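You operate a simulated robot arm through the tools that you are given. There is no shell and no other tool.

You run a simulated robot arm. Do the job below in one go: nothing can be reset, and whatever is moved stays where it is left.

JOB
Put things in order on the speckled bench. At the end: the square bottle from the speckled bench stands where the small jar stood; the beaker from the speckled bench stands where the square bottle stood; the grey filter is in the blue tray; the small jar stands where the grey filter stood; whatever was shut is shut again. Leave all else as you found it, and nothing knocked over.
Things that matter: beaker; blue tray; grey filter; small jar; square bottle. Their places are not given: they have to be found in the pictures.

Only the result counts: the job must be done as asked and must still hold three seconds after the hand-in. Knocking over, shifting, dropping, spilling or breaking anything else fails it.

ROBOT AND FRAMES
A 7-joint arm with a two-finger parallel gripper, fixed in place. Base frame: the origin is at the foot of the arm, x ahead of it, y to its left, z up; the work surface is at about z = 0. Units: mm, degrees, N and s.
With the tool pointing down near the work surface it reaches from about 220 to 580 mm from the base axis. Its first joint turns from -66.0 to 66.0 degrees. Payload 2.5 kg.
Tool frame: the origin (TCP) lies between the finger pads and is the grasp point; the fingertips stand 23 mm ahead of it; z points along the fingers, y is the line along which they close. Largest opening 94 mm; finger width 38, thickness 10; the body of the gripper, 54 by 96 mm, starts 39 mm behind the TCP.
Orientation is told as [roll, pitch, yaw] about the base's x, y, z axes, in that order, counted from this pose: with the fingers straight down and closing along the base's y, the tool's x points along the base's -x, its y along +y and its z along -z.

CONTROLS
- The arm moves only by the tool apply_moves. Its argument "targets" is one flat list of numbers, 7 for each row, row after row: the shift along the tool's x, y, z in units of 40 mm (1.0 is 40 mm), then the turn, a rotation vector about the tool's x, y, z in units of 6 degrees (1.0 is 6 degrees), then the gripper command, from -1 (fully open) to 1 (shut), values between in proportion. In form: [dx, dy, dz, ax, ay, az, hand, dx, dy, dz, ax, ay, az, hand, ...]. A call has 1 to 20 rows; each row shifts and turns the commanded pose from where the row before left it, along the tool's axes as they then stand. A call with a number of a shift or a turn outside -1 to 1 is refused whole. Rows are played at 5 a second. More than 50 mm and 8.6 degrees between two rows, or a gripper value outside its range, and nothing of the call is played. Where a pose cannot be reached the arm comes as near as it can. A force on the tool above 40 N (or 10 N above the force at the start of the call, whichever is more), or a blocked arm, ends the call early, and 0.2 s more pass. Each finger travels about 108 mm/s and halts on what it meets, pressing with about 24 N; the grip force reading is that of the motor and also rises with nothing between the fingers. The clock runs only during rows and for 0.2 s after the last one: add rows that do not move to give the fingers time. The reply holds the time, the measured pose of the TCP, the force on the tool along the base axes, the opening and the grip force, in the units named above and with some noise, with the torque about the TCP (base axes, N m) and any sound that the robot's microphone picked up.
- Cameras (640 x 400 px; columns grow to the right, rows downward): "scene" is fixed at [121.7, -409.9, 543.5]; the picture's right is [0.80, -0.60, 0.00], its down [-0.35, -0.47, -0.81] and it looks along [0.49, 0.65, -0.58] (base axes); focal length 214 px, centre (320, 200). "wrist" rides on the gripper at [86, 16, -74] in the tool frame; the picture's right is [-0.18, 0.98, 0.00], its down [-0.58, -0.11, -0.81] and it looks along [-0.79, -0.15, 0.59] (tool axes); focal length 243 px, centre (320, 200).
- snapshot(camera): a new picture of that camera. It takes no simulated time.
- probe_pixels(camera, pixels): for up to 12 pixels [column, row] of the newest picture of that camera ("zoom" is the newest enlarged one), the place [x, y, z] in the base frame of the surface seen there, good to about 3 mm. It takes no simulated time.
- zoom(camera, box): a new picture of the part [left, top, right, bottom] of that camera's present view, enlarged. It takes no simulated time.
- hand_in(): hands the job in; it is judged then, once.

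Unless the task says otherwise, let go and move clear before handing in.

The tools are called after "Request:" by a JSON object that holds its "api" and its "payload". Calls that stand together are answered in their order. apply_moves: Moves the arm, as the interface text tells. Its arguments: {"type":"object","properties":{"targets":{"type":"array","items":{"type":"number"}}},"required":["targets"]} The other tools are called the same way: snapshot (camera) takes a picture; probe_pixels (camera, pixels) gives the place of the surface under pixels of a picture; zoom (camera, box) takes an enlarged picture of a part of a camera's view; hand_in () hands the job in.

At the start:

```text
time: 0.0
position: [335.8, 133.3, 343.5]
tool_rot: [0.0, 0.0, 0.0]
wrist_force: [-0.1, 0.1, 0.0]
torque: [0.01, 0.01, 0.0]
gripper_width: 94.1
finger_force: 0.1
```

scene: 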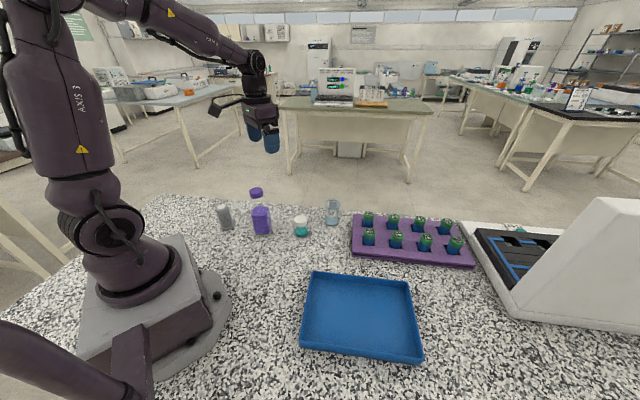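
wrist: 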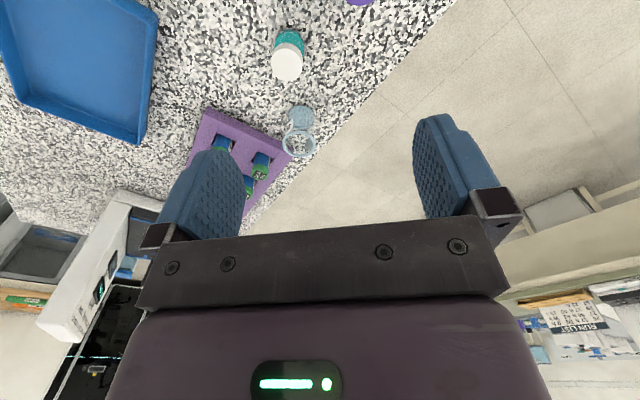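

The scene picture shows a grey cylinder at about (224,217), a purple bottle at (260,212), a small jar at (301,226), a beaker at (332,212) and a blue tray at (362,315). I'll zoom in to identify them.

Request:
{"api": "zoom", "payload": {"camera": "scene", "box": [190, 170, 360, 276]}}

Request:
{"api": "zoom", "payload": {"camera": "scene", "box": [280, 180, 640, 400]}}

Request:
{"api": "zoom", "payload": {"camera": "wrist", "box": [180, 0, 420, 150]}}

```text
3.76 times, centred on (275, 223) of scene
```

zoom: 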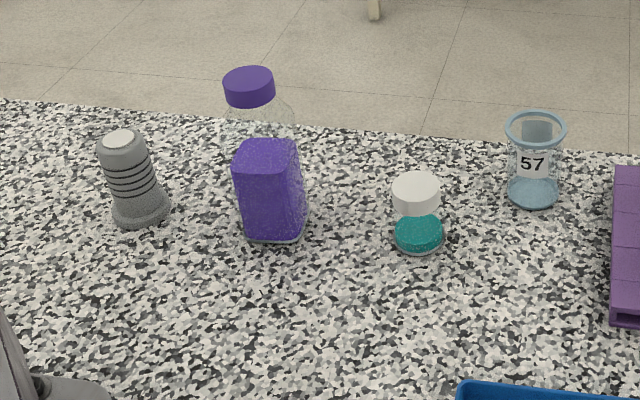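

```text
1.78 times, centred on (460, 290) of scene
```

zoom: 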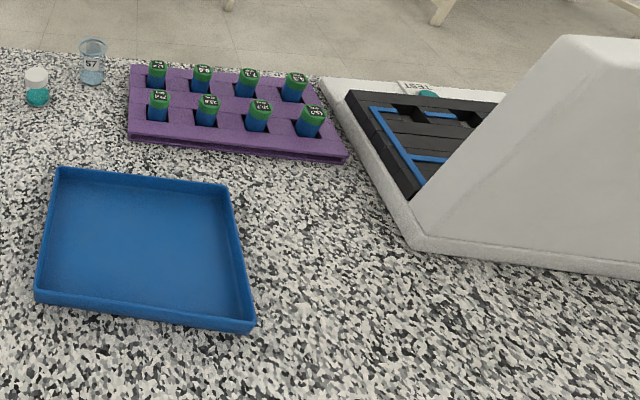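

```text
2.67 times, centred on (300, 75) of wrist
```

zoom: 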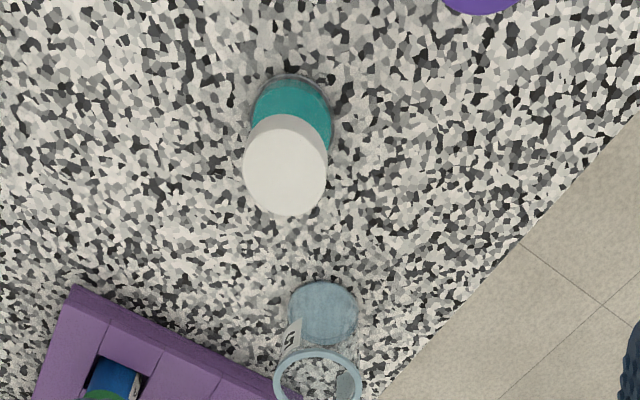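

The zoom shows the grey ribbed filter, the purple square bottle, the teal jar with a white cap, and a glass beaker labelled 57. Next I'll measure their places by probing, starting with the same scene zoom again.

Request:
{"api": "zoom", "payload": {"camera": "scene", "box": [190, 170, 360, 276]}}

Request:
{"api": "probe_pixels", "payload": {"camera": "zoom", "pixels": [[120, 138], [141, 226], [112, 218], [169, 208], [248, 75], [275, 240], [245, 238], [307, 215], [240, 150], [296, 146], [270, 190], [250, 98]]}}

Request:
{"api": "probe_pixels", "payload": {"camera": "zoom", "pixels": [[416, 186], [392, 190], [440, 186], [419, 252], [394, 235], [444, 232], [535, 115], [507, 130], [565, 128], [533, 205], [508, 190], [559, 188]]}}

Request:
{"api": "probe_pixels", "payload": {"camera": "scene", "pixels": [[312, 272], [408, 281], [300, 347], [421, 360], [360, 310], [340, 280], [345, 345], [400, 300], [357, 215], [352, 254], [470, 268], [368, 216]]}}

Request:
{"api": "probe_pixels", "payload": {"camera": "wrist", "pixels": [[288, 62], [275, 62], [301, 62], [288, 50], [288, 78], [300, 117], [299, 133], [285, 148], [314, 148], [299, 157], [288, 32], [299, 105]]}}

```text
3.76 times, centred on (275, 223) of scene
```

zoom: 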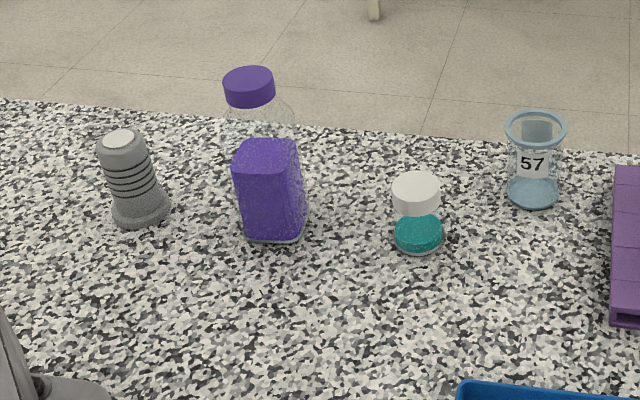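

```text
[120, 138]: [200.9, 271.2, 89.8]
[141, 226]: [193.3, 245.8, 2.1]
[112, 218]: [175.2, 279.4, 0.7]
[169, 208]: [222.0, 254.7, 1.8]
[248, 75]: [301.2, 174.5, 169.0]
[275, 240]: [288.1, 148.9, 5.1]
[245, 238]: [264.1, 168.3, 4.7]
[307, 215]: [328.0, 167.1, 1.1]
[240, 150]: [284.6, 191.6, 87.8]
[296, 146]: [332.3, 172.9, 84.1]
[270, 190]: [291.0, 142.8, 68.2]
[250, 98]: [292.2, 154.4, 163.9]
```

```text
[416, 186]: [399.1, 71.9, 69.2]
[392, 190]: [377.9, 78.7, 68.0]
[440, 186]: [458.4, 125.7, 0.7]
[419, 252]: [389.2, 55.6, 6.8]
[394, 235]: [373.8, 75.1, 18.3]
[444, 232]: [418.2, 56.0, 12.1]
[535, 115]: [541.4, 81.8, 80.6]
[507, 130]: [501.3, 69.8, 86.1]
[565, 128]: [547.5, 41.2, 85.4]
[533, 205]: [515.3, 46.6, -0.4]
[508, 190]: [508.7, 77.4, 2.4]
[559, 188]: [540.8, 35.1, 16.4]
```

```text
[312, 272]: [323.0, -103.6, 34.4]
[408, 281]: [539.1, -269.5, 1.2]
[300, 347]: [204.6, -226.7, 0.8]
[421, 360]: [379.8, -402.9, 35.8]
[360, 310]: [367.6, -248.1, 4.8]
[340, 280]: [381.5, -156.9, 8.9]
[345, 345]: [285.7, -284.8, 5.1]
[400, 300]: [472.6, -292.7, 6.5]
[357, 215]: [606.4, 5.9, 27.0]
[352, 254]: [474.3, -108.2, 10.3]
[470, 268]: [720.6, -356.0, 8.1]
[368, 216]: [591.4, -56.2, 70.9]
```

```text
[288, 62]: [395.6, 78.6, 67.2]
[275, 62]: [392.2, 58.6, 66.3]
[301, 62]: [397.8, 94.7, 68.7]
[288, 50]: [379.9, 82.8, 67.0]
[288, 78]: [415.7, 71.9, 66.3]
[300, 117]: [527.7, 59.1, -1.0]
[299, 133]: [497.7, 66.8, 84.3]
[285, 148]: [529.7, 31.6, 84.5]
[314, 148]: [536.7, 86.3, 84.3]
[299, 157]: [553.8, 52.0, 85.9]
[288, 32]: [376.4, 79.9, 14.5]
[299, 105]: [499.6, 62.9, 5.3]
```

Probing puts the filter near (202,270) with its top at 90 mm, the jar near (398,77), the beaker near (525,60) and the bottle near (297,170), about 170 mm tall. I'll stay high and swing left to view the filter and bottle with the wrist camera.

Request:
{"api": "apply_moves", "payload": {"targets": [0.804, 0.494, 0, 0, 0, 0, -1, 0.804, 0.494, 0, 0, 0, 0, -1, 0.804, 0.494, 0, 0, 0, 0, -1, 0.804, 0.494, 0, 0, 0, 0, -1, 0.804, 0.494, 0, 0, 0, 0, -1, 0, 0, 0, 0, 0, -1, -1, 0, 0, 0, 0, 0, -1, -1, 0, 0, 0, 0, 0, -1, -1, 0, 0, 0, 0, 0, -1, -1, 0, 0, 0, 0, 0, -1, -1, 0, 0, 0, 0, 0, -1, -1, 0, 0, 0, 0, 0, -1, -1, 0, 0, 0, 0, 0, -1, -1, 0, 0, 0, 0, 0, -1, -1, 0, 0, 0, 0, 0, 0, -1]}}

Request:
{"api": "snapshot", "payload": {"camera": "wrist"}}

Request:
{"api": "snapshot", "payload": {"camera": "scene"}}

```text
time: 3.2
position: [175.7, 232.8, 343.3]
tool_rot: [0.0, 0.0, 54.2]
wrist_force: [-0.1, 1.5, -0.1]
torque: [0.01, -0.01, 0.01]
gripper_width: 94.2
finger_force: 0.1
```

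```text
taken
```

wrist: 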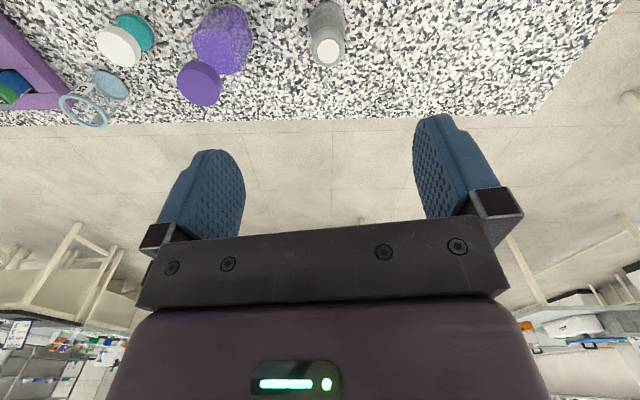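

```text
taken
```

scene: 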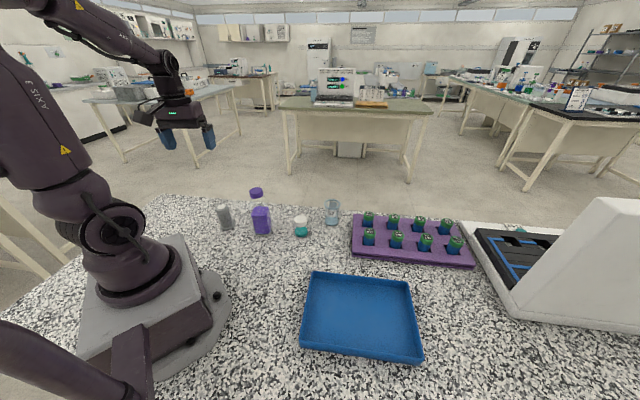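

The wrist view now shows the filter at (328,40) and the bottle at (215,50). I'll zoom in and probe them.

Request:
{"api": "zoom", "payload": {"camera": "wrist", "box": [160, 0, 360, 125]}}

Request:
{"api": "probe_pixels", "payload": {"camera": "zoom", "pixels": [[538, 160], [494, 120], [585, 110], [490, 20], [588, 20], [530, 5], [125, 260], [63, 255], [190, 275], [125, 195], [140, 335], [150, 120]]}}

```text
3.20 times, centred on (260, 62) of wrist
```

zoom: 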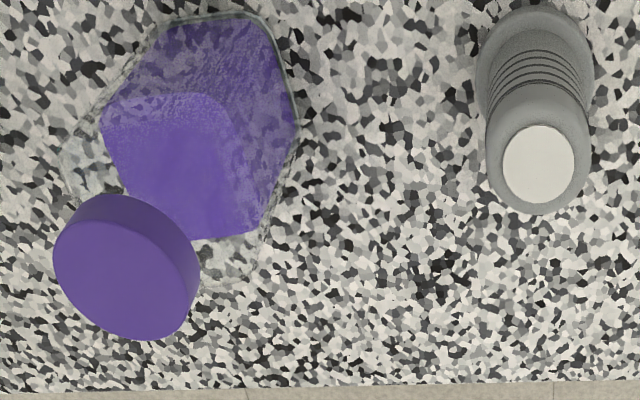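

```text
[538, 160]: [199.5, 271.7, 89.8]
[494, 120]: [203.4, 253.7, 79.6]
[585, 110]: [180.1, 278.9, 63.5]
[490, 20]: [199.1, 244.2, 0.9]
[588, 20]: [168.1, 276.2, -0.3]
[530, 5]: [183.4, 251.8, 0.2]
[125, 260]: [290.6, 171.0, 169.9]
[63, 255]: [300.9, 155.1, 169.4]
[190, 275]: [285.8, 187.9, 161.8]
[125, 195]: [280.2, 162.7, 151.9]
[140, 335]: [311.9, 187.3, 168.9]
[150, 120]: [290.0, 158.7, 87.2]
```

The filter's centre is (200,271.5) with its top at 90, and the bottle's cap centre is about (296,170). I'll move over the filter and go down part of the way.

Request:
{"api": "apply_moves", "payload": {"targets": [-0.57, 0.036, 0, 0, 0, 0, -1, -0.57, 0.036, 0, 0, 0, 0, -1, 0, 0, 0.889, 0, 0, 0, -1, 0, 0, 0.889, 0, 0, 0, -1, 0, 0, 0.889, 0, 0, 0, -1, 0, 0, 0.889, 0, 0, 0, -1, 0, 0, 0.889, 0, 0, 0, -1, 0, 0, 0.889, 0, 0, 0, -1, 0, 0, 0, 0, 0, 0, -1]}}

Request:
{"api": "snapshot", "payload": {"camera": "wrist"}}

Request:
{"api": "zoom", "payload": {"camera": "scene", "box": [120, 120, 360, 270]}}

```text
time: 5.2
position: [198.7, 271.7, 128.1]
tool_rot: [-0.1, 0.0, 54.0]
wrist_force: [-0.1, 0.1, 0.4]
torque: [0.01, -0.01, -0.01]
gripper_width: 94.1
finger_force: 0.1
```

```text
taken
```

wrist: 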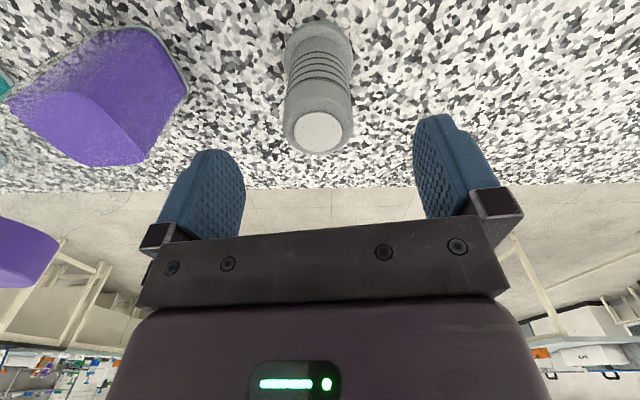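

```text
2.67 times, centred on (240, 195) of scene
```

zoom: 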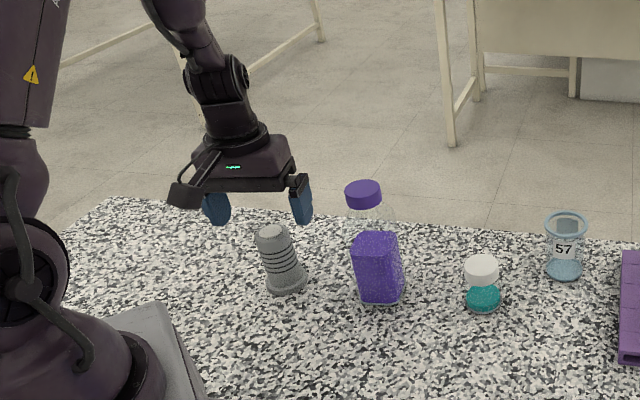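

The filter's top is at (318,132) in the wrist picture, between the fingers. I'll probe here for a closer fix on the filter and bottle.

Request:
{"api": "probe_pixels", "payload": {"camera": "wrist", "pixels": [[318, 132], [296, 130], [341, 130], [318, 112], [318, 151], [284, 50], [353, 50], [318, 22], [285, 100], [350, 95], [318, 95], [318, 70]]}}

Request:
{"api": "probe_pixels", "payload": {"camera": "wrist", "pixels": [[130, 30], [110, 28], [187, 93], [145, 150], [140, 165], [70, 60], [165, 50], [92, 165], [12, 95], [150, 60], [120, 100], [40, 60]]}}

```text
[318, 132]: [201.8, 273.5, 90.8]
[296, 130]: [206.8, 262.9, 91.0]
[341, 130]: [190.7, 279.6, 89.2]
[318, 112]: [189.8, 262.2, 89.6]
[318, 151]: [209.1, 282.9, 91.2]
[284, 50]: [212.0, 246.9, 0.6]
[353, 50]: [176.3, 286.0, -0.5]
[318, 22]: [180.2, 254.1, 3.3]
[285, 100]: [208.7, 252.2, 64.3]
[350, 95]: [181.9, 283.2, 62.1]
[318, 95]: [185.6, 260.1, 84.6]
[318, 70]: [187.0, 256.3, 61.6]
```

```text
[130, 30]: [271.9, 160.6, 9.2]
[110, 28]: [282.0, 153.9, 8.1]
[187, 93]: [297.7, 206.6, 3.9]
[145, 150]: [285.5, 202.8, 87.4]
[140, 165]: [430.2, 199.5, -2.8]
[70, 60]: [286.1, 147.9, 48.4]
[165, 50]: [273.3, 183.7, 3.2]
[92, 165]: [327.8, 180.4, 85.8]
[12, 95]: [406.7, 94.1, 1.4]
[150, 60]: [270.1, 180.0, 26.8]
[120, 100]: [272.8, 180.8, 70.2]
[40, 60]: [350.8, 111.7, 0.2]
```

The filter's centre is (199.5,272), in line with the TCP at (198.7,271.7). I'll go down to z = 62 and close on it.

Request:
{"api": "apply_moves", "payload": {"targets": [-0.02, 0, 0.55, 0, 0, 0, -1, 0, 0, 0.55, 0, 0, 0, -1, 0, 0, 0.55, 0, 0, 0, -1, 0, 0, 0, 0, 0, 0, -1, 0, 0, 0, 0, 0, 0, 1, 0, 0, 0, 0, 0, 0, 1, 0, 0, 0, 0, 0, 0, 1, 0, 0, 0, 0, 0, 0, 1]}}

Request:
{"api": "snapshot", "payload": {"camera": "wrist"}}

```text
time: 7.0
position: [200.9, 272.7, 62.2]
tool_rot: [-0.1, -0.1, 53.9]
wrist_force: [-0.2, 0.2, -0.7]
torque: [0.02, -0.01, 0.02]
gripper_width: 41.2
finger_force: 24.1
```

```text
taken
```

wrist: 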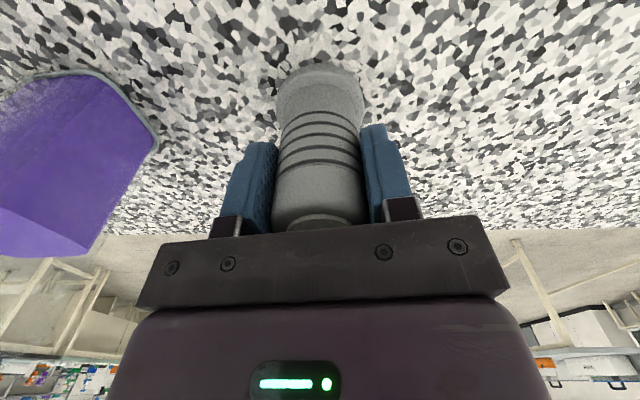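

The filter is gripped at 41.2 mm with 24 N, at about (200,272). I'll lift it and turn the yaw back to 0.

Request:
{"api": "apply_moves", "payload": {"targets": [0, 0, -0.5, 0, 0, 0, 1, 0, 0, -0.9, 0, 0, 0, 1, 0, 0, -1, 0, 0, 0, 1, 0, 0, -1, 0, 0, 0, 1, 0, 0, -1, 0, 0, 0, 1, 0, 0, -1, 0, 0, 0, 1, 0, 0, -0.5, 0, 0, 0, 1, 0, 0, 0, 0, 0, 1, 1, 0, 0, 0, 0, 0, 1, 1, 0, 0, 0, 0, 0, 1, 1, 0, 0, 0, 0, 0, 1, 1, 0, 0, 0, 0, 0, 1, 1, 0, 0, 0, 0, 0, 1, 1, 0, 0, 0, 0, 0, 1, 1, 0, 0, 0, 0, 0, 1, 1, 0, 0, 0, 0, 0, 1, 1, 0, 0, 0, 0, 0, 0, 1]}}

Request:
{"api": "zoom", "payload": {"camera": "scene", "box": [80, 80, 400, 280]}}

Request:
{"api": "zoom", "payload": {"camera": "scene", "box": [270, 250, 450, 370]}}

Request:
{"api": "probe_pixels", "payload": {"camera": "scene", "pixels": [[314, 274], [407, 283], [302, 346], [420, 358], [318, 280], [400, 288], [312, 340], [408, 350], [355, 305], [370, 315], [340, 300], [360, 330]]}}

```text
time: 10.6
position: [200.3, 271.5, 299.2]
tool_rot: [0.1, 0.0, -0.1]
wrist_force: [0.1, -0.1, -1.7]
torque: [-0.03, 0.0, 0.01]
gripper_width: 40.9
finger_force: 23.8
```

```text
2.00 times, centred on (240, 180) of scene
```

zoom: 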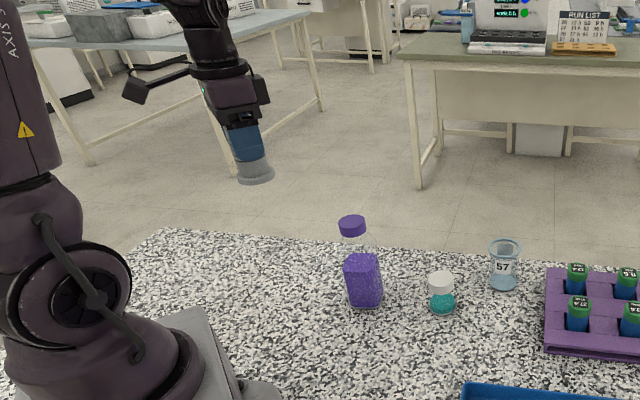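

```text
3.33 times, centred on (360, 310) of scene
```

zoom: 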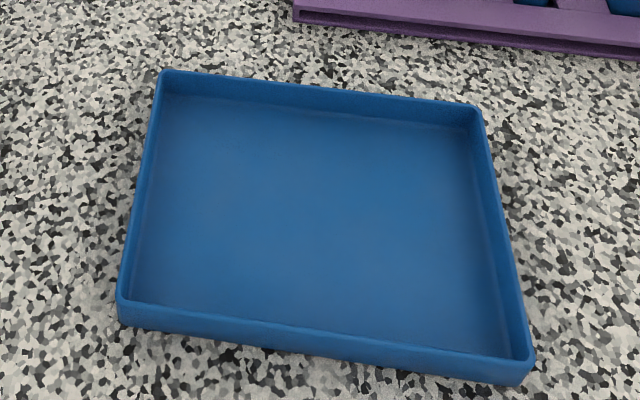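

```text
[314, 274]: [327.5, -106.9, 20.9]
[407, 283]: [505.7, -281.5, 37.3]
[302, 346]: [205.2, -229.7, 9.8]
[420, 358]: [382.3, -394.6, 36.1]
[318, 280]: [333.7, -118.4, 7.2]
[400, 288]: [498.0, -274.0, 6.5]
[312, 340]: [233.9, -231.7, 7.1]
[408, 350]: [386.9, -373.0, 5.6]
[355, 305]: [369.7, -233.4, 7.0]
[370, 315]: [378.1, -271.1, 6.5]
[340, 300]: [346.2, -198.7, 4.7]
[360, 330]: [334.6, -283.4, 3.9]
```

The filter is held and its spot is clear. The tray corners put its centre at (355,-253) with the floor at z of about 6. I'll carry the filter across at z = 300.

Request:
{"api": "apply_moves", "payload": {"targets": [-0.276, -0.931, 0, 0, 0, 0, 1, -0.276, -0.931, 0, 0, 0, 0, 1, -0.276, -0.931, 0, 0, 0, 0, 1, -0.276, -0.931, 0, 0, 0, 0, 1, -0.276, -0.931, 0, 0, 0, 0, 1, -0.276, -0.931, 0, 0, 0, 0, 1, -0.276, -0.931, 0, 0, 0, 0, 1, -0.276, -0.931, 0, 0, 0, 0, 1, -0.276, -0.931, 0, 0, 0, 0, 1, -0.276, -0.931, 0, 0, 0, 0, 1, -0.276, -0.931, 0, 0, 0, 0, 1, -0.276, -0.931, 0, 0, 0, 0, 1, -0.276, -0.931, 0, 0, 0, 0, 1, -0.276, -0.931, 0, 0, 0, 0, 1, 0, 0, 0, 0, 0, 0, 1, 0, 0, 0, 0, 0, 0, 1]}}

Request:
{"api": "snapshot", "payload": {"camera": "scene"}}

Request:
{"api": "snapshot", "payload": {"camera": "wrist"}}

```text
time: 14.0
position: [354.7, -248.8, 297.8]
tool_rot: [-0.1, 0.0, -0.1]
wrist_force: [-0.4, 0.4, -1.6]
torque: [-0.01, 0.01, 0.0]
gripper_width: 41.2
finger_force: 24.2
```

```text
taken
```

scene: 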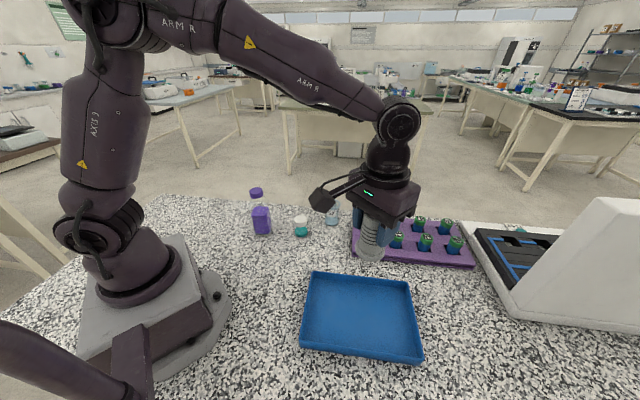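

```text
taken
```

wrist: 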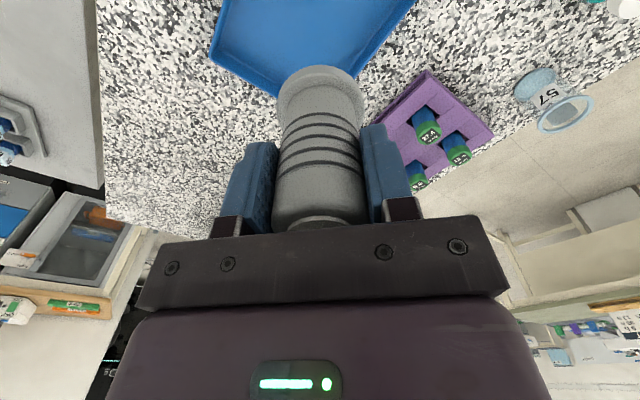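

The filter is over the tray. I'll lower it to just above the tray floor.

Request:
{"api": "apply_moves", "payload": {"targets": [0, 0, 0.9, 0, 0, 0, 1, 0, 0, 1, 0, 0, 0, 1, 0, 0, 1, 0, 0, 0, 1, 0, 0, 1, 0, 0, 0, 1, 0, 0, 0.8, 0, 0, 0, 1, 0, 0, 0.5, 0, 0, 0, 1, 0, 0, 0.3, 0, 0, 0, 1, 0, 0, 0.12, 0, 0, 0, 1, 0, 0, 0, 0, 0, 0, 1]}}

Request:
{"api": "snapshot", "payload": {"camera": "scene"}}

Request:
{"api": "zoom", "payload": {"camera": "scene", "box": [280, 210, 460, 330]}}

```text
time: 16.0
position: [354.5, -250.1, 74.6]
tool_rot: [0.0, 0.0, 0.0]
wrist_force: [-0.2, 0.5, -1.7]
torque: [-0.02, 0.02, 0.01]
gripper_width: 41.4
finger_force: 23.8
```

```text
taken
```

scene: 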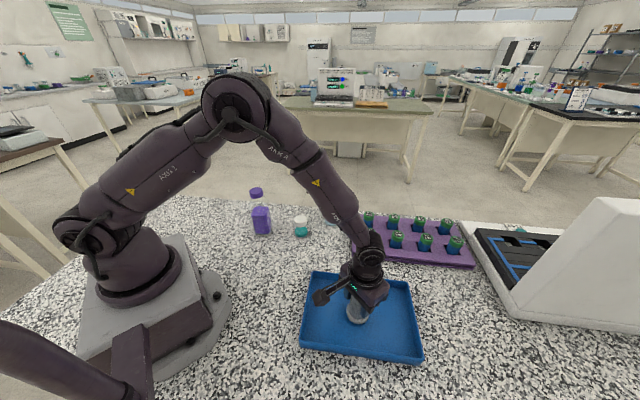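

```text
3.33 times, centred on (370, 270) of scene
```

zoom: 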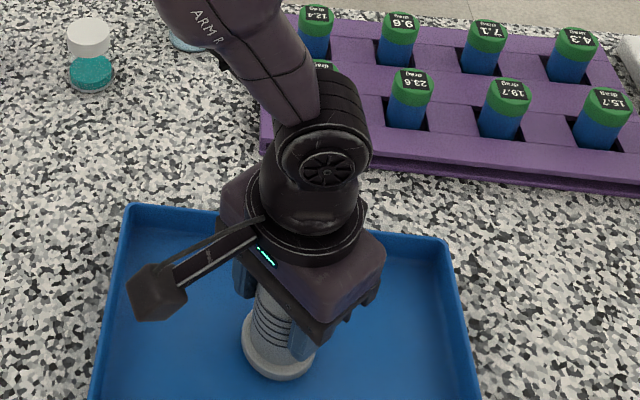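

The force hasn't changed at z = 74.6, so the filter is still off the floor. I'll lower it in small steps until the force shows contact.

Request:
{"api": "apply_moves", "payload": {"targets": [0, 0, 0.08, 0, 0, 0, 1, 0, 0, 0, 0, 0, 0, 1]}}

Request:
{"api": "apply_moves", "payload": {"targets": [0, 0, 0.04, 0, 0, 0, 1, 0, 0, 0, 0, 0, 0, 1]}}

```text
time: 16.6
position: [354.4, -250.0, 72.5]
tool_rot: [0.0, 0.0, 0.0]
wrist_force: [-0.5, 0.1, -1.4]
torque: [0.02, -0.01, 0.0]
gripper_width: 41.2
finger_force: 24.0
```

```text
time: 17.2
position: [353.5, -248.8, 69.7]
tool_rot: [0.0, 0.0, 0.0]
wrist_force: [0.0, -0.3, -2.1]
torque: [-0.01, -0.01, 0.02]
gripper_width: 40.9
finger_force: 24.0
```

Request:
{"api": "apply_moves", "payload": {"targets": [0, 0, 0.04, 0, 0, 0, 1, 0, 0, 0, 0, 0, 0, 1]}}

Request:
{"api": "apply_moves", "payload": {"targets": [0, 0, 0.03, 0, 0, 0, 1, 0, 0, 0, 0, 0, 0, 1]}}

```text
time: 17.8
position: [354.8, -249.6, 68.9]
tool_rot: [0.0, 0.0, 0.0]
wrist_force: [0.1, 0.0, -1.1]
torque: [0.01, 0.01, -0.03]
gripper_width: 41.1
finger_force: 24.3
```

```text
time: 18.4
position: [354.6, -249.6, 67.2]
tool_rot: [0.0, 0.0, 0.0]
wrist_force: [-1.1, 0.2, 0.4]
torque: [0.02, -0.02, 0.01]
gripper_width: 41.1
finger_force: 23.7
```

The vertical force went from -1.7 to +0.4 N at z = 67.2, so the filter is resting on the tray floor. I'll let go and rise.

Request:
{"api": "apply_moves", "payload": {"targets": [0, 0, 0, 0, 0, 0, 0.0, 0, 0, 0, 0, 0, 0, -0.5, 0, 0, 0, 0, 0, 0, -1, 0, 0, 0, 0, 0, 0, -1, 0, 0, -0.3, 0, 0, 0, -1, 0, 0, -0.7, 0, 0, 0, -1, 0, 0, -1, 0, 0, 0, -1, 0, 0, -1, 0, 0, 0, -1, 0, 0, -1, 0, 0, 0, -1, 0, 0, -1, 0, 0, 0, -1, 0, 0, 0, 0, 0, 0, -1]}}

Request:
{"api": "snapshot", "payload": {"camera": "scene"}}

Request:
{"api": "zoom", "payload": {"camera": "scene", "box": [280, 230, 460, 370]}}

```text
time: 20.8
position: [352.5, -247.9, 267.7]
tool_rot: [0.0, 0.0, -0.1]
wrist_force: [-0.4, 0.2, 0.2]
torque: [-0.02, -0.01, 0.0]
gripper_width: 94.2
finger_force: 0.0
```

```text
taken
```

scene: 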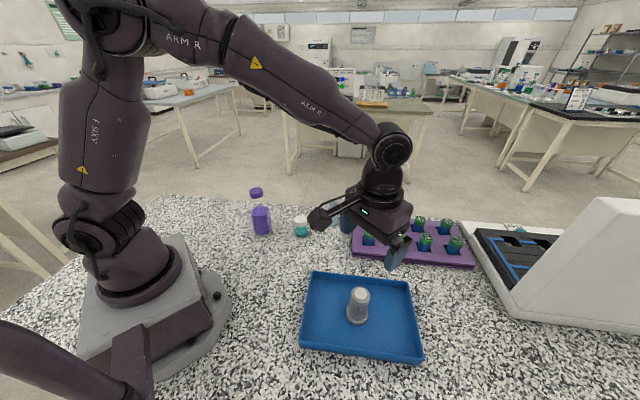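

```text
2.86 times, centred on (370, 300) of scene
```

zoom: 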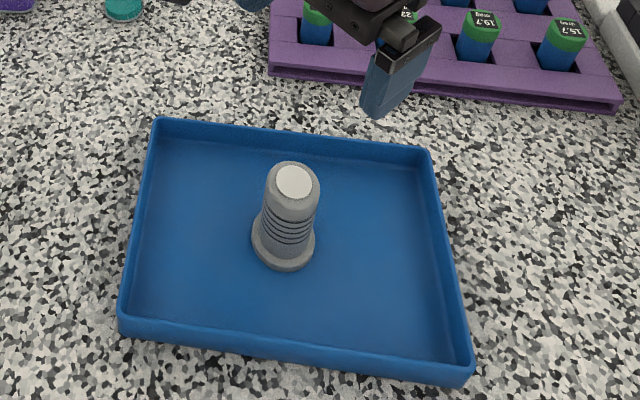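

The filter stands upright in the tray. Next is the jar: I'll move over (398,77), turn to yaw 30 to keep the camera arm away from the bottle, and go partway down for a closer look.

Request:
{"api": "apply_moves", "payload": {"targets": [-0.126, 0.903, 0, 0, 0, 0, -1, -0.126, 0.903, 0, 0, 0, 0, -1, -0.126, 0.903, 0, 0, 0, 0, -1, -0.126, 0.903, 0, 0, 0, 0, -1, -0.126, 0.903, 0, 0, 0, 0, -1, -0.126, 0.903, 0, 0, 0, 0, -1, -0.126, 0.903, 0, 0, 0, 0, -1, -0.126, 0.903, 0, 0, 0, 0, -1, -0.126, 0.903, 0, 0, 0, 0, -1, 0, 0, 0, 0, 0, -1, -1, 0, 0, 0, 0, 0, -1, -1, 0, 0, 0, 0, 0, -1, -1, 0, 0, 0, 0, 0, -1, -1, 0, 0, 0, 0, 0, -1, -1, 0, 0, 0, 0, 0, 0, -1]}}

Request:
{"api": "snapshot", "payload": {"camera": "scene"}}

Request:
{"api": "snapshot", "payload": {"camera": "wrist"}}

```text
time: 24.0
position: [398.5, 75.0, 266.4]
tool_rot: [0.1, 0.0, 30.0]
wrist_force: [0.1, 0.7, 0.1]
torque: [0.02, -0.01, -0.05]
gripper_width: 94.1
finger_force: 0.1
```

```text
taken
```

scene: 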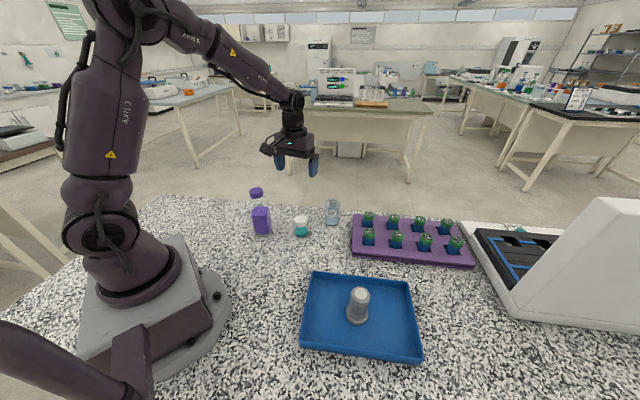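

```text
taken
```

wrist: 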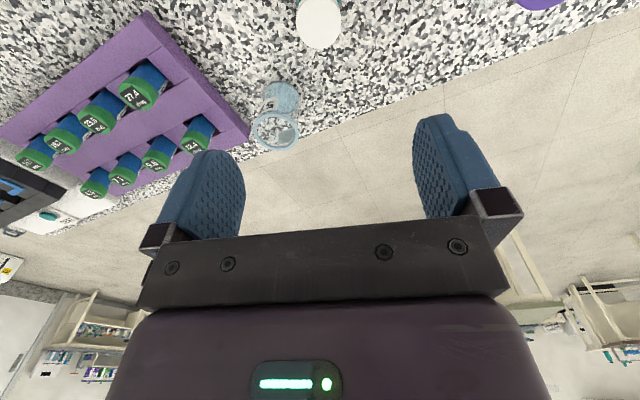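

The jar's cap shows at (318,20), on the grip's centre line. I'll descend to z of about 118 for a close look.

Request:
{"api": "apply_moves", "payload": {"targets": [0, 0, 0.9, 0, 0, 0, -1, 0, 0, 0.95, 0, 0, 0, -1, 0, 0, 0.95, 0, 0, 0, -1, 0, 0, 0.9, 0, 0, 0, -1, 0, 0, 0, 0, 0, 0, -1]}}

Request:
{"api": "snapshot", "payload": {"camera": "wrist"}}

Request:
{"api": "zoom", "payload": {"camera": "scene", "box": [200, 130, 400, 255]}}

```text
time: 25.2
position: [398.7, 75.8, 117.9]
tool_rot: [0.1, -0.1, 30.0]
wrist_force: [-0.8, 0.4, -0.1]
torque: [0.0, 0.01, 0.0]
gripper_width: 93.9
finger_force: 0.0
```

```text
taken
```

wrist: 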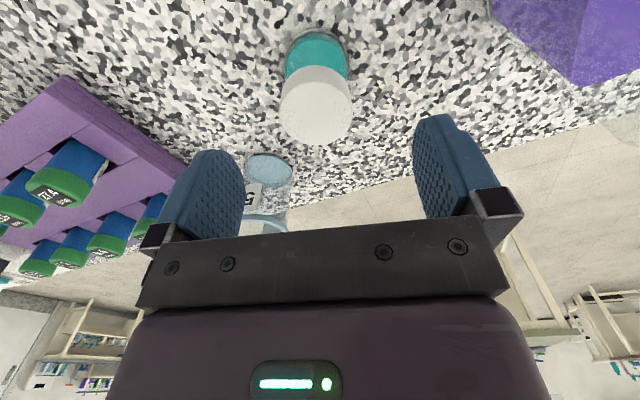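

```text
3.20 times, centred on (300, 192) of scene
```

zoom: 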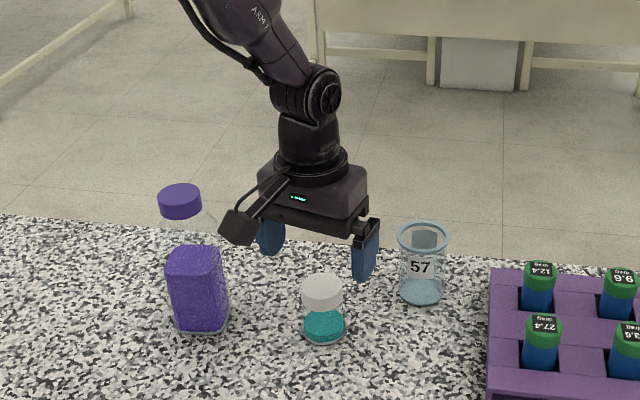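

Request:
{"api": "probe_pixels", "payload": {"camera": "wrist", "pixels": [[316, 115], [284, 108], [350, 108], [316, 92], [316, 143], [316, 72], [288, 70], [346, 70], [316, 36], [288, 55], [346, 55], [316, 50]]}}

```text
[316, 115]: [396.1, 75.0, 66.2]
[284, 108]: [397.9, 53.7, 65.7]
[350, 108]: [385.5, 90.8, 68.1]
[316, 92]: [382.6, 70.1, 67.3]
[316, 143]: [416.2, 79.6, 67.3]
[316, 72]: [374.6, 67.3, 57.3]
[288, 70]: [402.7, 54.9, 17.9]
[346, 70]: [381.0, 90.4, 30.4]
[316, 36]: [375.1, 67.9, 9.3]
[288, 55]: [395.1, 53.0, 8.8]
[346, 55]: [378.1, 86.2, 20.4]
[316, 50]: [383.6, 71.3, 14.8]
```

The jar's centre measures about (398.5,75.8), which matches the TCP. I'll go down to z = 40 and close.

Request:
{"api": "apply_moves", "payload": {"targets": [0, 0, 0.75, 0, 0, 0, -1, 0, 0, 0.7, 0, 0, 0, -1, 0, 0, 0.5, 0, 0, 0, -1, 0, 0, 0, 0, 0, 0, -1, 0, 0, 0, 0, 0, 0, 1, 0, 0, 0, 0, 0, 0, 1, 0, 0, 0, 0, 0, 0, 1, 0, 0, 0, 0, 0, 0, 1]}}

Request:
{"api": "snapshot", "payload": {"camera": "wrist"}}

```text
time: 27.0
position: [398.5, 75.6, 41.6]
tool_rot: [0.0, 0.0, 30.1]
wrist_force: [0.2, -0.1, 0.1]
torque: [-0.03, 0.01, 0.02]
gripper_width: 45.3
finger_force: 22.9
```

```text
taken
```

wrist: 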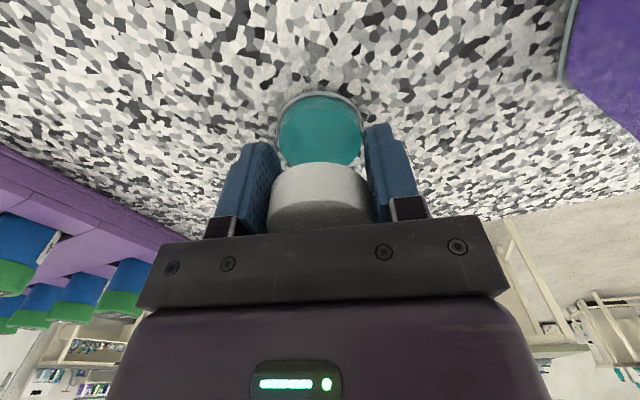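

The jar is gripped at 45.3 mm. I'll lift it to z of about 266, well above the bottle, and carry it to the filter's old place at (200,272).

Request:
{"api": "apply_moves", "payload": {"targets": [0, 0, -0.3, 0, 0, 0, 1, 0, 0, -0.7, 0, 0, 0, 1, 0, 0, -0.95, 0, 0, 0, 1, 0, 0, -0.95, 0, 0, 0, 1, 0, 0, -0.95, 0, 0, 0, 1, 0, 0, -0.95, 0, 0, 0, 1, 0, 0, -0.8, 0, 0, 0, 1, 0, 0, 0, 0, 0, 0, 1]}}

Request:
{"api": "apply_moves", "payload": {"targets": [0.23, 0.841, 0, 0, 0, 0, 1, 0.23, 0.841, 0, 0, 0, 0, 1, 0.23, 0.841, 0, 0, 0, 0, 1, 0.23, 0.841, 0, 0, 0, 0, 1, 0.23, 0.841, 0, 0, 0, 0, 1, 0.23, 0.841, 0, 0, 0, 0, 1, 0.23, 0.841, 0, 0, 0, 0, 1, 0.23, 0.841, 0, 0, 0, 0, 1, 0, 0, 0, 0, 0, 0, 1, 0, 0, 0, 0, 0, 0, 1]}}

Request:
{"api": "snapshot", "payload": {"camera": "scene"}}

Request:
{"api": "snapshot", "payload": {"camera": "wrist"}}

```text
time: 28.8
position: [399.9, 77.2, 264.1]
tool_rot: [0.0, 0.0, 30.0]
wrist_force: [-0.1, -0.4, -0.3]
torque: [-0.01, 0.0, 0.02]
gripper_width: 45.3
finger_force: 24.6
```

```text
time: 31.0
position: [199.5, 272.0, 264.6]
tool_rot: [-0.1, 0.0, 29.9]
wrist_force: [0.0, 0.0, -0.8]
torque: [-0.04, 0.0, -0.02]
gripper_width: 45.2
finger_force: 24.3
```

```text
taken
```

scene: 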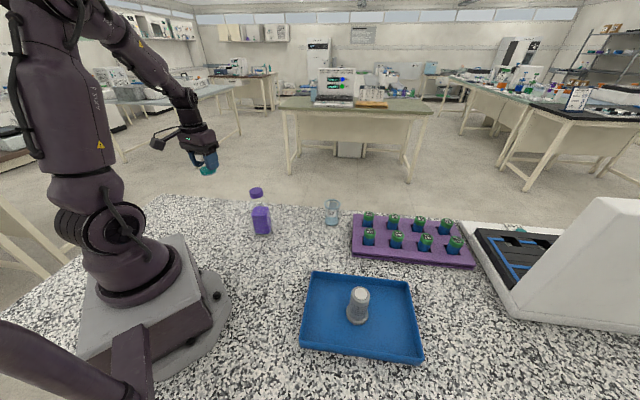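

```text
taken
```

wrist: 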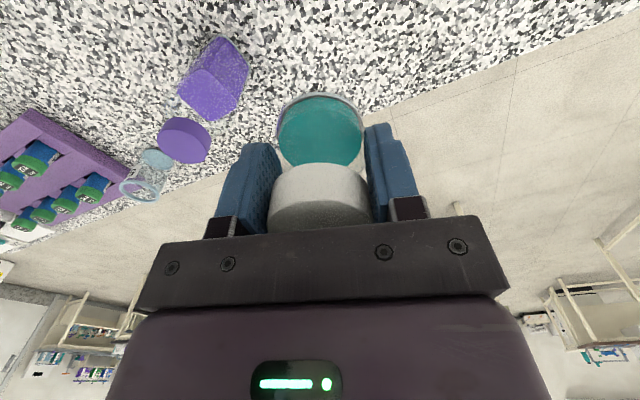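

The jar is over (199.5,272). I'll lower it to about 3 mm above its resting height.

Request:
{"api": "apply_moves", "payload": {"targets": [0, 0, 0.7, 0, 0, 0, 1, 0, 0, 0.95, 0, 0, 0, 1, 0, 0, 0.95, 0, 0, 0, 1, 0, 0, 0.95, 0, 0, 0, 1, 0, 0, 0.95, 0, 0, 0, 1, 0, 0, 0.6, 0, 0, 0, 1, 0, 0, 0.3, 0, 0, 0, 1, 0, 0, 0.1, 0, 0, 0, 1, 0, 0, 0, 0, 0, 0, 1]}}

Request:
{"api": "apply_moves", "payload": {"targets": [0, 0, 0.04, 0, 0, 0, 1, 0, 0, 0, 0, 0, 0, 1]}}

```text
time: 33.0
position: [200.3, 273.2, 44.0]
tool_rot: [0.1, 0.0, 30.0]
wrist_force: [-0.3, 0.0, -0.8]
torque: [0.01, -0.03, -0.03]
gripper_width: 45.0
finger_force: 24.0
```

```text
time: 33.6
position: [199.9, 271.2, 43.1]
tool_rot: [-0.1, 0.0, 29.9]
wrist_force: [-0.3, 0.8, -1.1]
torque: [0.0, 0.01, -0.02]
gripper_width: 44.9
finger_force: 24.4
```

Request:
{"api": "apply_moves", "payload": {"targets": [0, 0, 0.03, 0, 0, 0, 1, 0, 0, 0, 0, 0, 0, 1]}}

Request:
{"api": "apply_moves", "payload": {"targets": [0, 0, 0.03, 0, 0, 0, 1, 0, 0, 0, 0, 0, 0, 1]}}

```text
time: 34.2
position: [199.7, 271.9, 41.3]
tool_rot: [0.1, 0.0, 30.0]
wrist_force: [-0.8, 0.1, -0.7]
torque: [0.0, -0.01, 0.03]
gripper_width: 45.0
finger_force: 24.1
```

```text
time: 34.8
position: [200.0, 272.0, 41.4]
tool_rot: [0.0, -0.1, 29.9]
wrist_force: [-3.8, -4.7, 17.6]
torque: [-0.11, 0.17, 0.03]
gripper_width: 45.2
finger_force: 24.1
```

Contact shows as 17.6 N upward, so the jar is down. I'll ease up a hair, release, and rise.

Request:
{"api": "apply_moves", "payload": {"targets": [0, 0, -0.02, 0, 0, 0, 1, 0, 0, 0, 0, 0, 0, 1, 0, 0, 0, 0, 0, 0, 0.0, 0, 0, 0, 0, 0, 0, -0.5, 0, 0, 0, 0, 0, 0, -1, 0, 0, 0, 0, 0, 0, -1, 0, 0, -0.3, 0, 0, 0, -1, 0, 0, -0.7, 0, 0, 0, -1, 0, 0, -1, 0, 0, 0, -1, 0, 0, -1, 0, 0, 0, -1, 0, 0, -1, 0, 0, 0, -1, 0, 0, -1, 0, 0, 0, -1, 0, 0, -0.8, 0, 0, 0, -1, 0, 0, 0, 0, 0, 0, -1]}}

Request:
{"api": "snapshot", "payload": {"camera": "scene"}}

Request:
{"api": "snapshot", "payload": {"camera": "wrist"}}

Request:
{"api": "zoom", "payload": {"camera": "scene", "box": [190, 170, 360, 276]}}

```text
time: 37.8
position: [200.7, 270.9, 273.8]
tool_rot: [0.0, 0.0, 29.9]
wrist_force: [-0.1, -0.3, 0.3]
torque: [0.0, 0.01, 0.03]
gripper_width: 93.8
finger_force: 0.2
```

```text
taken
```

scene: 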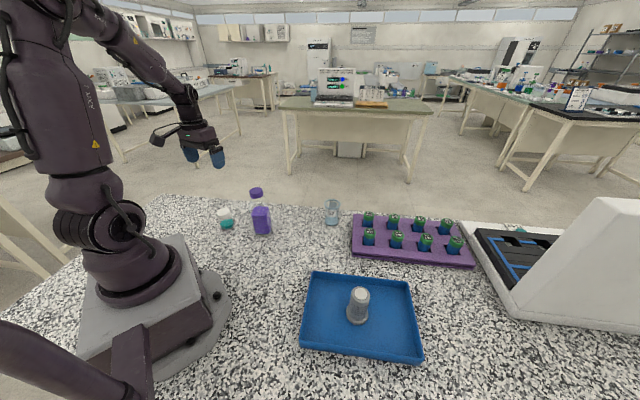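

```text
taken
```

wrist: 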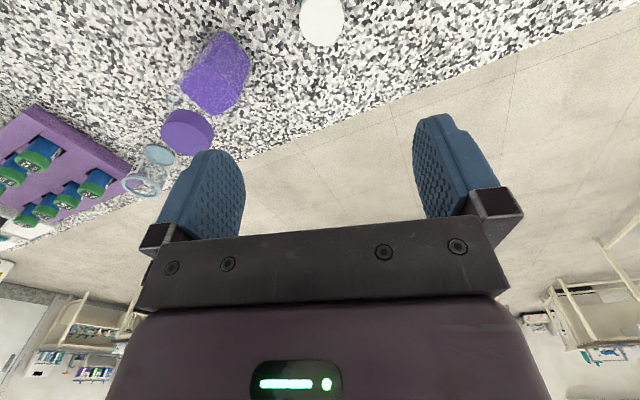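

```text
3.76 times, centred on (275, 223) of scene
```

zoom: 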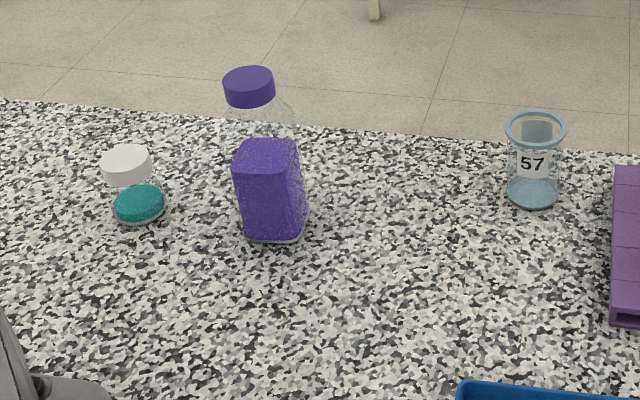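

The jar stands at the filter's old place. Next is the bottle: I'll go above its cap at about (296,170) and check it closely.

Request:
{"api": "apply_moves", "payload": {"targets": [-0.2, -0.844, 0, 0, 0, 0, -1, -0.2, -0.844, 0, 0, 0, 0, -1, -0.2, -0.844, 0, 0, 0, 0, -1, -0.2, -0.844, 0, 0, 0, 0, -1, 0, 0, 0.7, 0, 0, 0, -1, 0, 0, 0.7, 0, 0, 0, -1, 0, 0, 0, 0, 0, 0, -1]}}

Request:
{"api": "snapshot", "payload": {"camera": "wrist"}}

Request:
{"api": "zoom", "payload": {"camera": "scene", "box": [190, 130, 360, 236]}}

```text
time: 39.4
position: [296.0, 170.6, 216.7]
tool_rot: [0.0, -0.1, 30.0]
wrist_force: [0.1, -0.5, -0.3]
torque: [-0.03, -0.01, 0.01]
gripper_width: 94.1
finger_force: 0.1
```

```text
taken
```

wrist: 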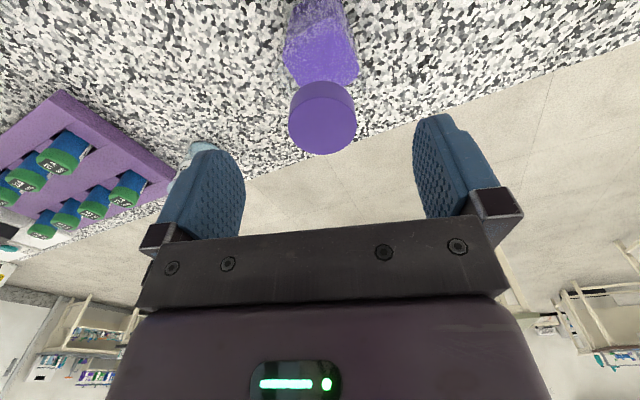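

```text
3.76 times, centred on (275, 183) of scene
```

zoom: 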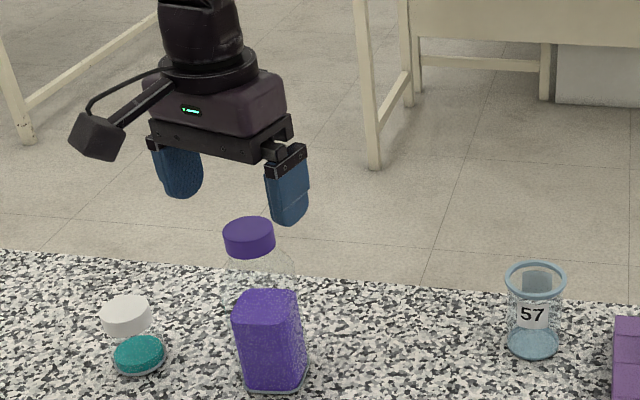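

Request:
{"api": "zoom", "payload": {"camera": "wrist", "box": [240, 0, 400, 160]}}

Request:
{"api": "probe_pixels", "payload": {"camera": "wrist", "pixels": [[322, 125], [291, 122], [354, 122], [322, 100], [322, 150], [300, 90], [345, 92], [322, 85], [285, 65], [357, 60], [300, 45], [340, 20]]}}

```text
2.50 times, centred on (320, 80) of wrist
```

zoom: 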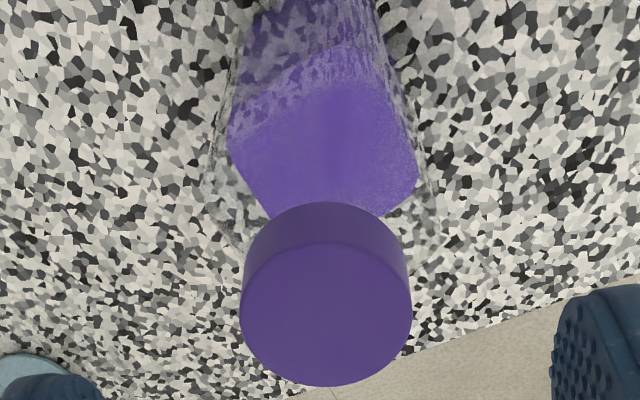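

```text
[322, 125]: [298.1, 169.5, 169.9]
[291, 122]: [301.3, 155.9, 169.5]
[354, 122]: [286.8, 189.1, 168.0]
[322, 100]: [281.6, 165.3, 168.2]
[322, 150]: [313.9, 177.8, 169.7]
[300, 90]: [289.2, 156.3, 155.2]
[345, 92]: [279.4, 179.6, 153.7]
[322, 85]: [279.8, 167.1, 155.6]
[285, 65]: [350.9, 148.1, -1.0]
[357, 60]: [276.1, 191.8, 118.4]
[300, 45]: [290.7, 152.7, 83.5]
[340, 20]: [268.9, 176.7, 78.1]
```

The cap's centre is about (296.5,171.5), its top is at 170 and its lower edge near 148. The glass body corner reaches z = 118, so I'll grip the cap at z of about 164 to stay clear of the shoulder.

Request:
{"api": "apply_moves", "payload": {"targets": [-0.02, 0.013, 0.5, 0, 0, 0, -1, 0, 0, 0.5, 0, 0, 0, -1, 0, 0, 0.3, 0, 0, 0, -1, 0, 0, 0, 0, 0, 0, -1, 0, 0, 0, 0, 0, 0, 1, 0, 0, 0, 0, 0, 0, 1, 0, 0, 0, 0, 0, 0, 1, 0, 0, 0, 0, 0, 0, 1]}}

Request:
{"api": "snapshot", "payload": {"camera": "wrist"}}

Request:
{"api": "zoom", "payload": {"camera": "scene", "box": [190, 130, 360, 236]}}

```text
time: 41.2
position: [295.7, 172.8, 166.9]
tool_rot: [0.0, 0.0, 30.1]
wrist_force: [0.3, -0.7, 13.1]
torque: [-0.03, -0.08, 0.28]
gripper_width: 62.9
finger_force: 23.6
```

```text
taken
```

wrist: 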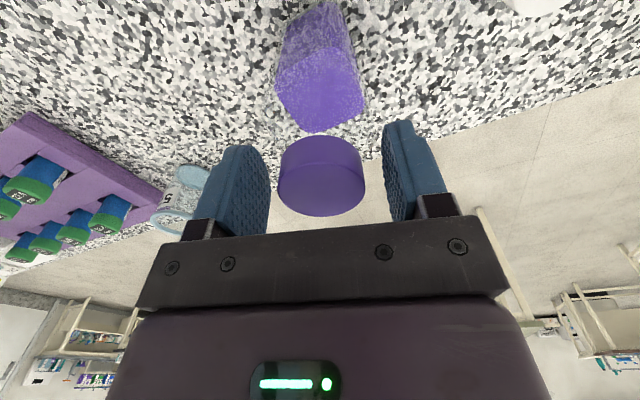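

```text
3.76 times, centred on (275, 183) of scene
```

zoom: 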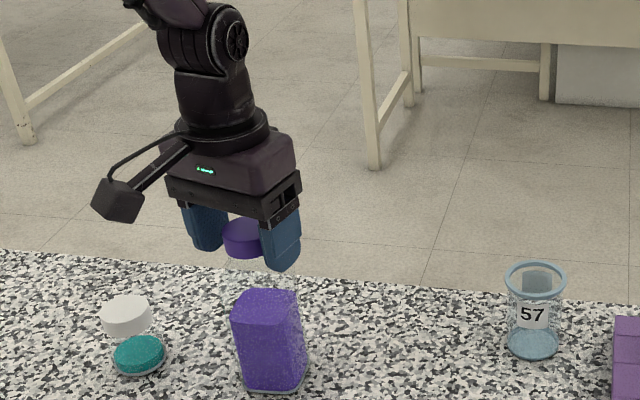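

The fingers stopped at 62.9 mm with 13 N of lift, so their tips met the bottle's shoulder rather than the cap. I'll open, rise, and look at the bottle's shape and how it sits.

Request:
{"api": "apply_moves", "payload": {"targets": [0, 0, 0, 0, 0, 0, -0.5, 0, 0, 0, 0, 0, 0, -1, 0, 0, 0, 0, 0, 0, -1, 0, 0, -0.6, 0, 0, 0, -1, 0, 0, -0.9, 0, 0, 0, -1, 0, 0, 0, 0, 0, 0, -1]}}

Request:
{"api": "zoom", "payload": {"camera": "scene", "box": [225, 175, 305, 245]}}

Request:
{"api": "probe_pixels", "payload": {"camera": "zoom", "pixels": [[270, 150], [290, 130], [330, 175], [350, 190], [225, 180], [280, 190], [240, 165], [355, 160], [300, 150], [360, 220], [220, 230], [280, 370]]}}

Request:
{"api": "zoom", "payload": {"camera": "wrist", "box": [240, 0, 400, 160]}}

```text
time: 42.6
position: [296.3, 170.9, 225.8]
tool_rot: [0.0, 0.0, 30.0]
wrist_force: [0.0, 1.0, 0.2]
torque: [-0.01, -0.03, 0.0]
gripper_width: 94.2
finger_force: 0.1
```

```text
5.71 times, centred on (265, 210) of scene
```

zoom: 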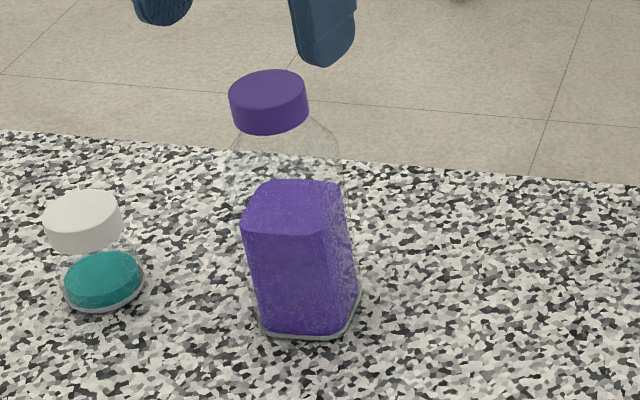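

```text
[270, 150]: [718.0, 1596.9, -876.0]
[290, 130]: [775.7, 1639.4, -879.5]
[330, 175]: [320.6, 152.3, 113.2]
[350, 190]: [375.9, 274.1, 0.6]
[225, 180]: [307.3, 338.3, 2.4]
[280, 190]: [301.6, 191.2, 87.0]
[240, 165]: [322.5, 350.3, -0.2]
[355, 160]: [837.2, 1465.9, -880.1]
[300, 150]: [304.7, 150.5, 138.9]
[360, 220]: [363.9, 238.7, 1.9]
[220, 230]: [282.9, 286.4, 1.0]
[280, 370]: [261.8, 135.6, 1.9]
```

```text
2.50 times, centred on (320, 80) of wrist
```

zoom: 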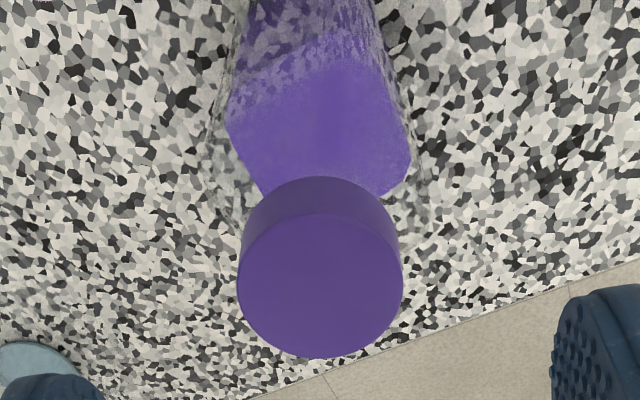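

The bottle hasn't moved, and its shoulder slopes from full width at about z = 118 up to the neck near 148. I'll try a higher grip on the cap alone, with the TCP at about 173 so the tips stay above 149.

Request:
{"api": "apply_moves", "payload": {"targets": [0, 0, 0.6, 0, 0, 0, -1, 0, 0, 0.5, 0, 0, 0, -1, 0, 0, 0.22, 0, 0, 0, -1, 0, 0, 0, 0, 0, 0, -1, 0, 0, 0, 0, 0, 0, 0, 0, 0, 0, 0, 0, 0, 0.2, 0, 0, 0, 0, 0, 0, 0.3, 0, 0, 0, 0, 0, 0, 0.3]}}

Request:
{"api": "zoom", "payload": {"camera": "scene", "box": [225, 155, 305, 225]}}

Request:
{"api": "snapshot", "payload": {"camera": "wrist"}}

```text
time: 44.4
position: [296.2, 172.2, 173.0]
tool_rot: [0.0, -0.1, 30.0]
wrist_force: [-0.6, -1.0, 7.6]
torque: [-0.12, 0.09, 0.15]
gripper_width: 56.2
finger_force: 23.9
```

```text
5.71 times, centred on (265, 190) of scene
```

zoom: 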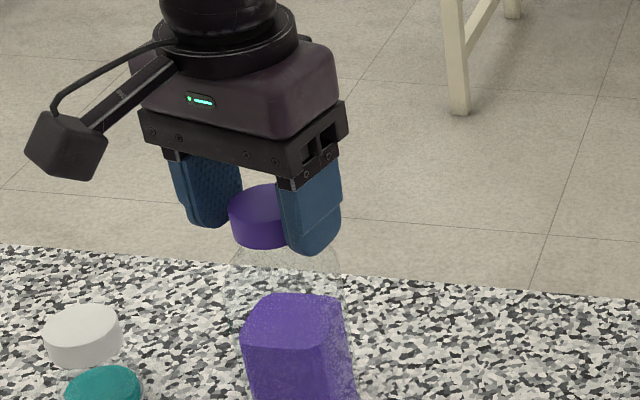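

```text
taken
```

wrist: 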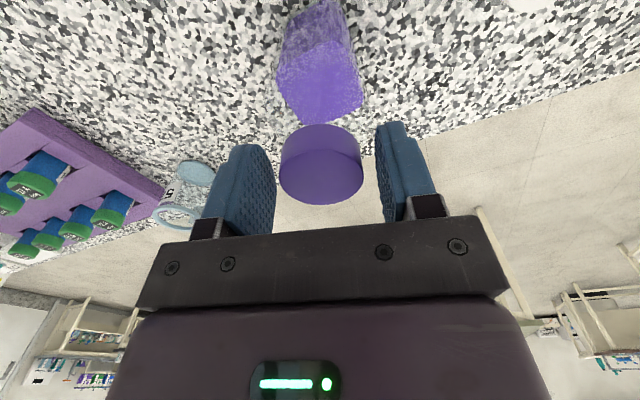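

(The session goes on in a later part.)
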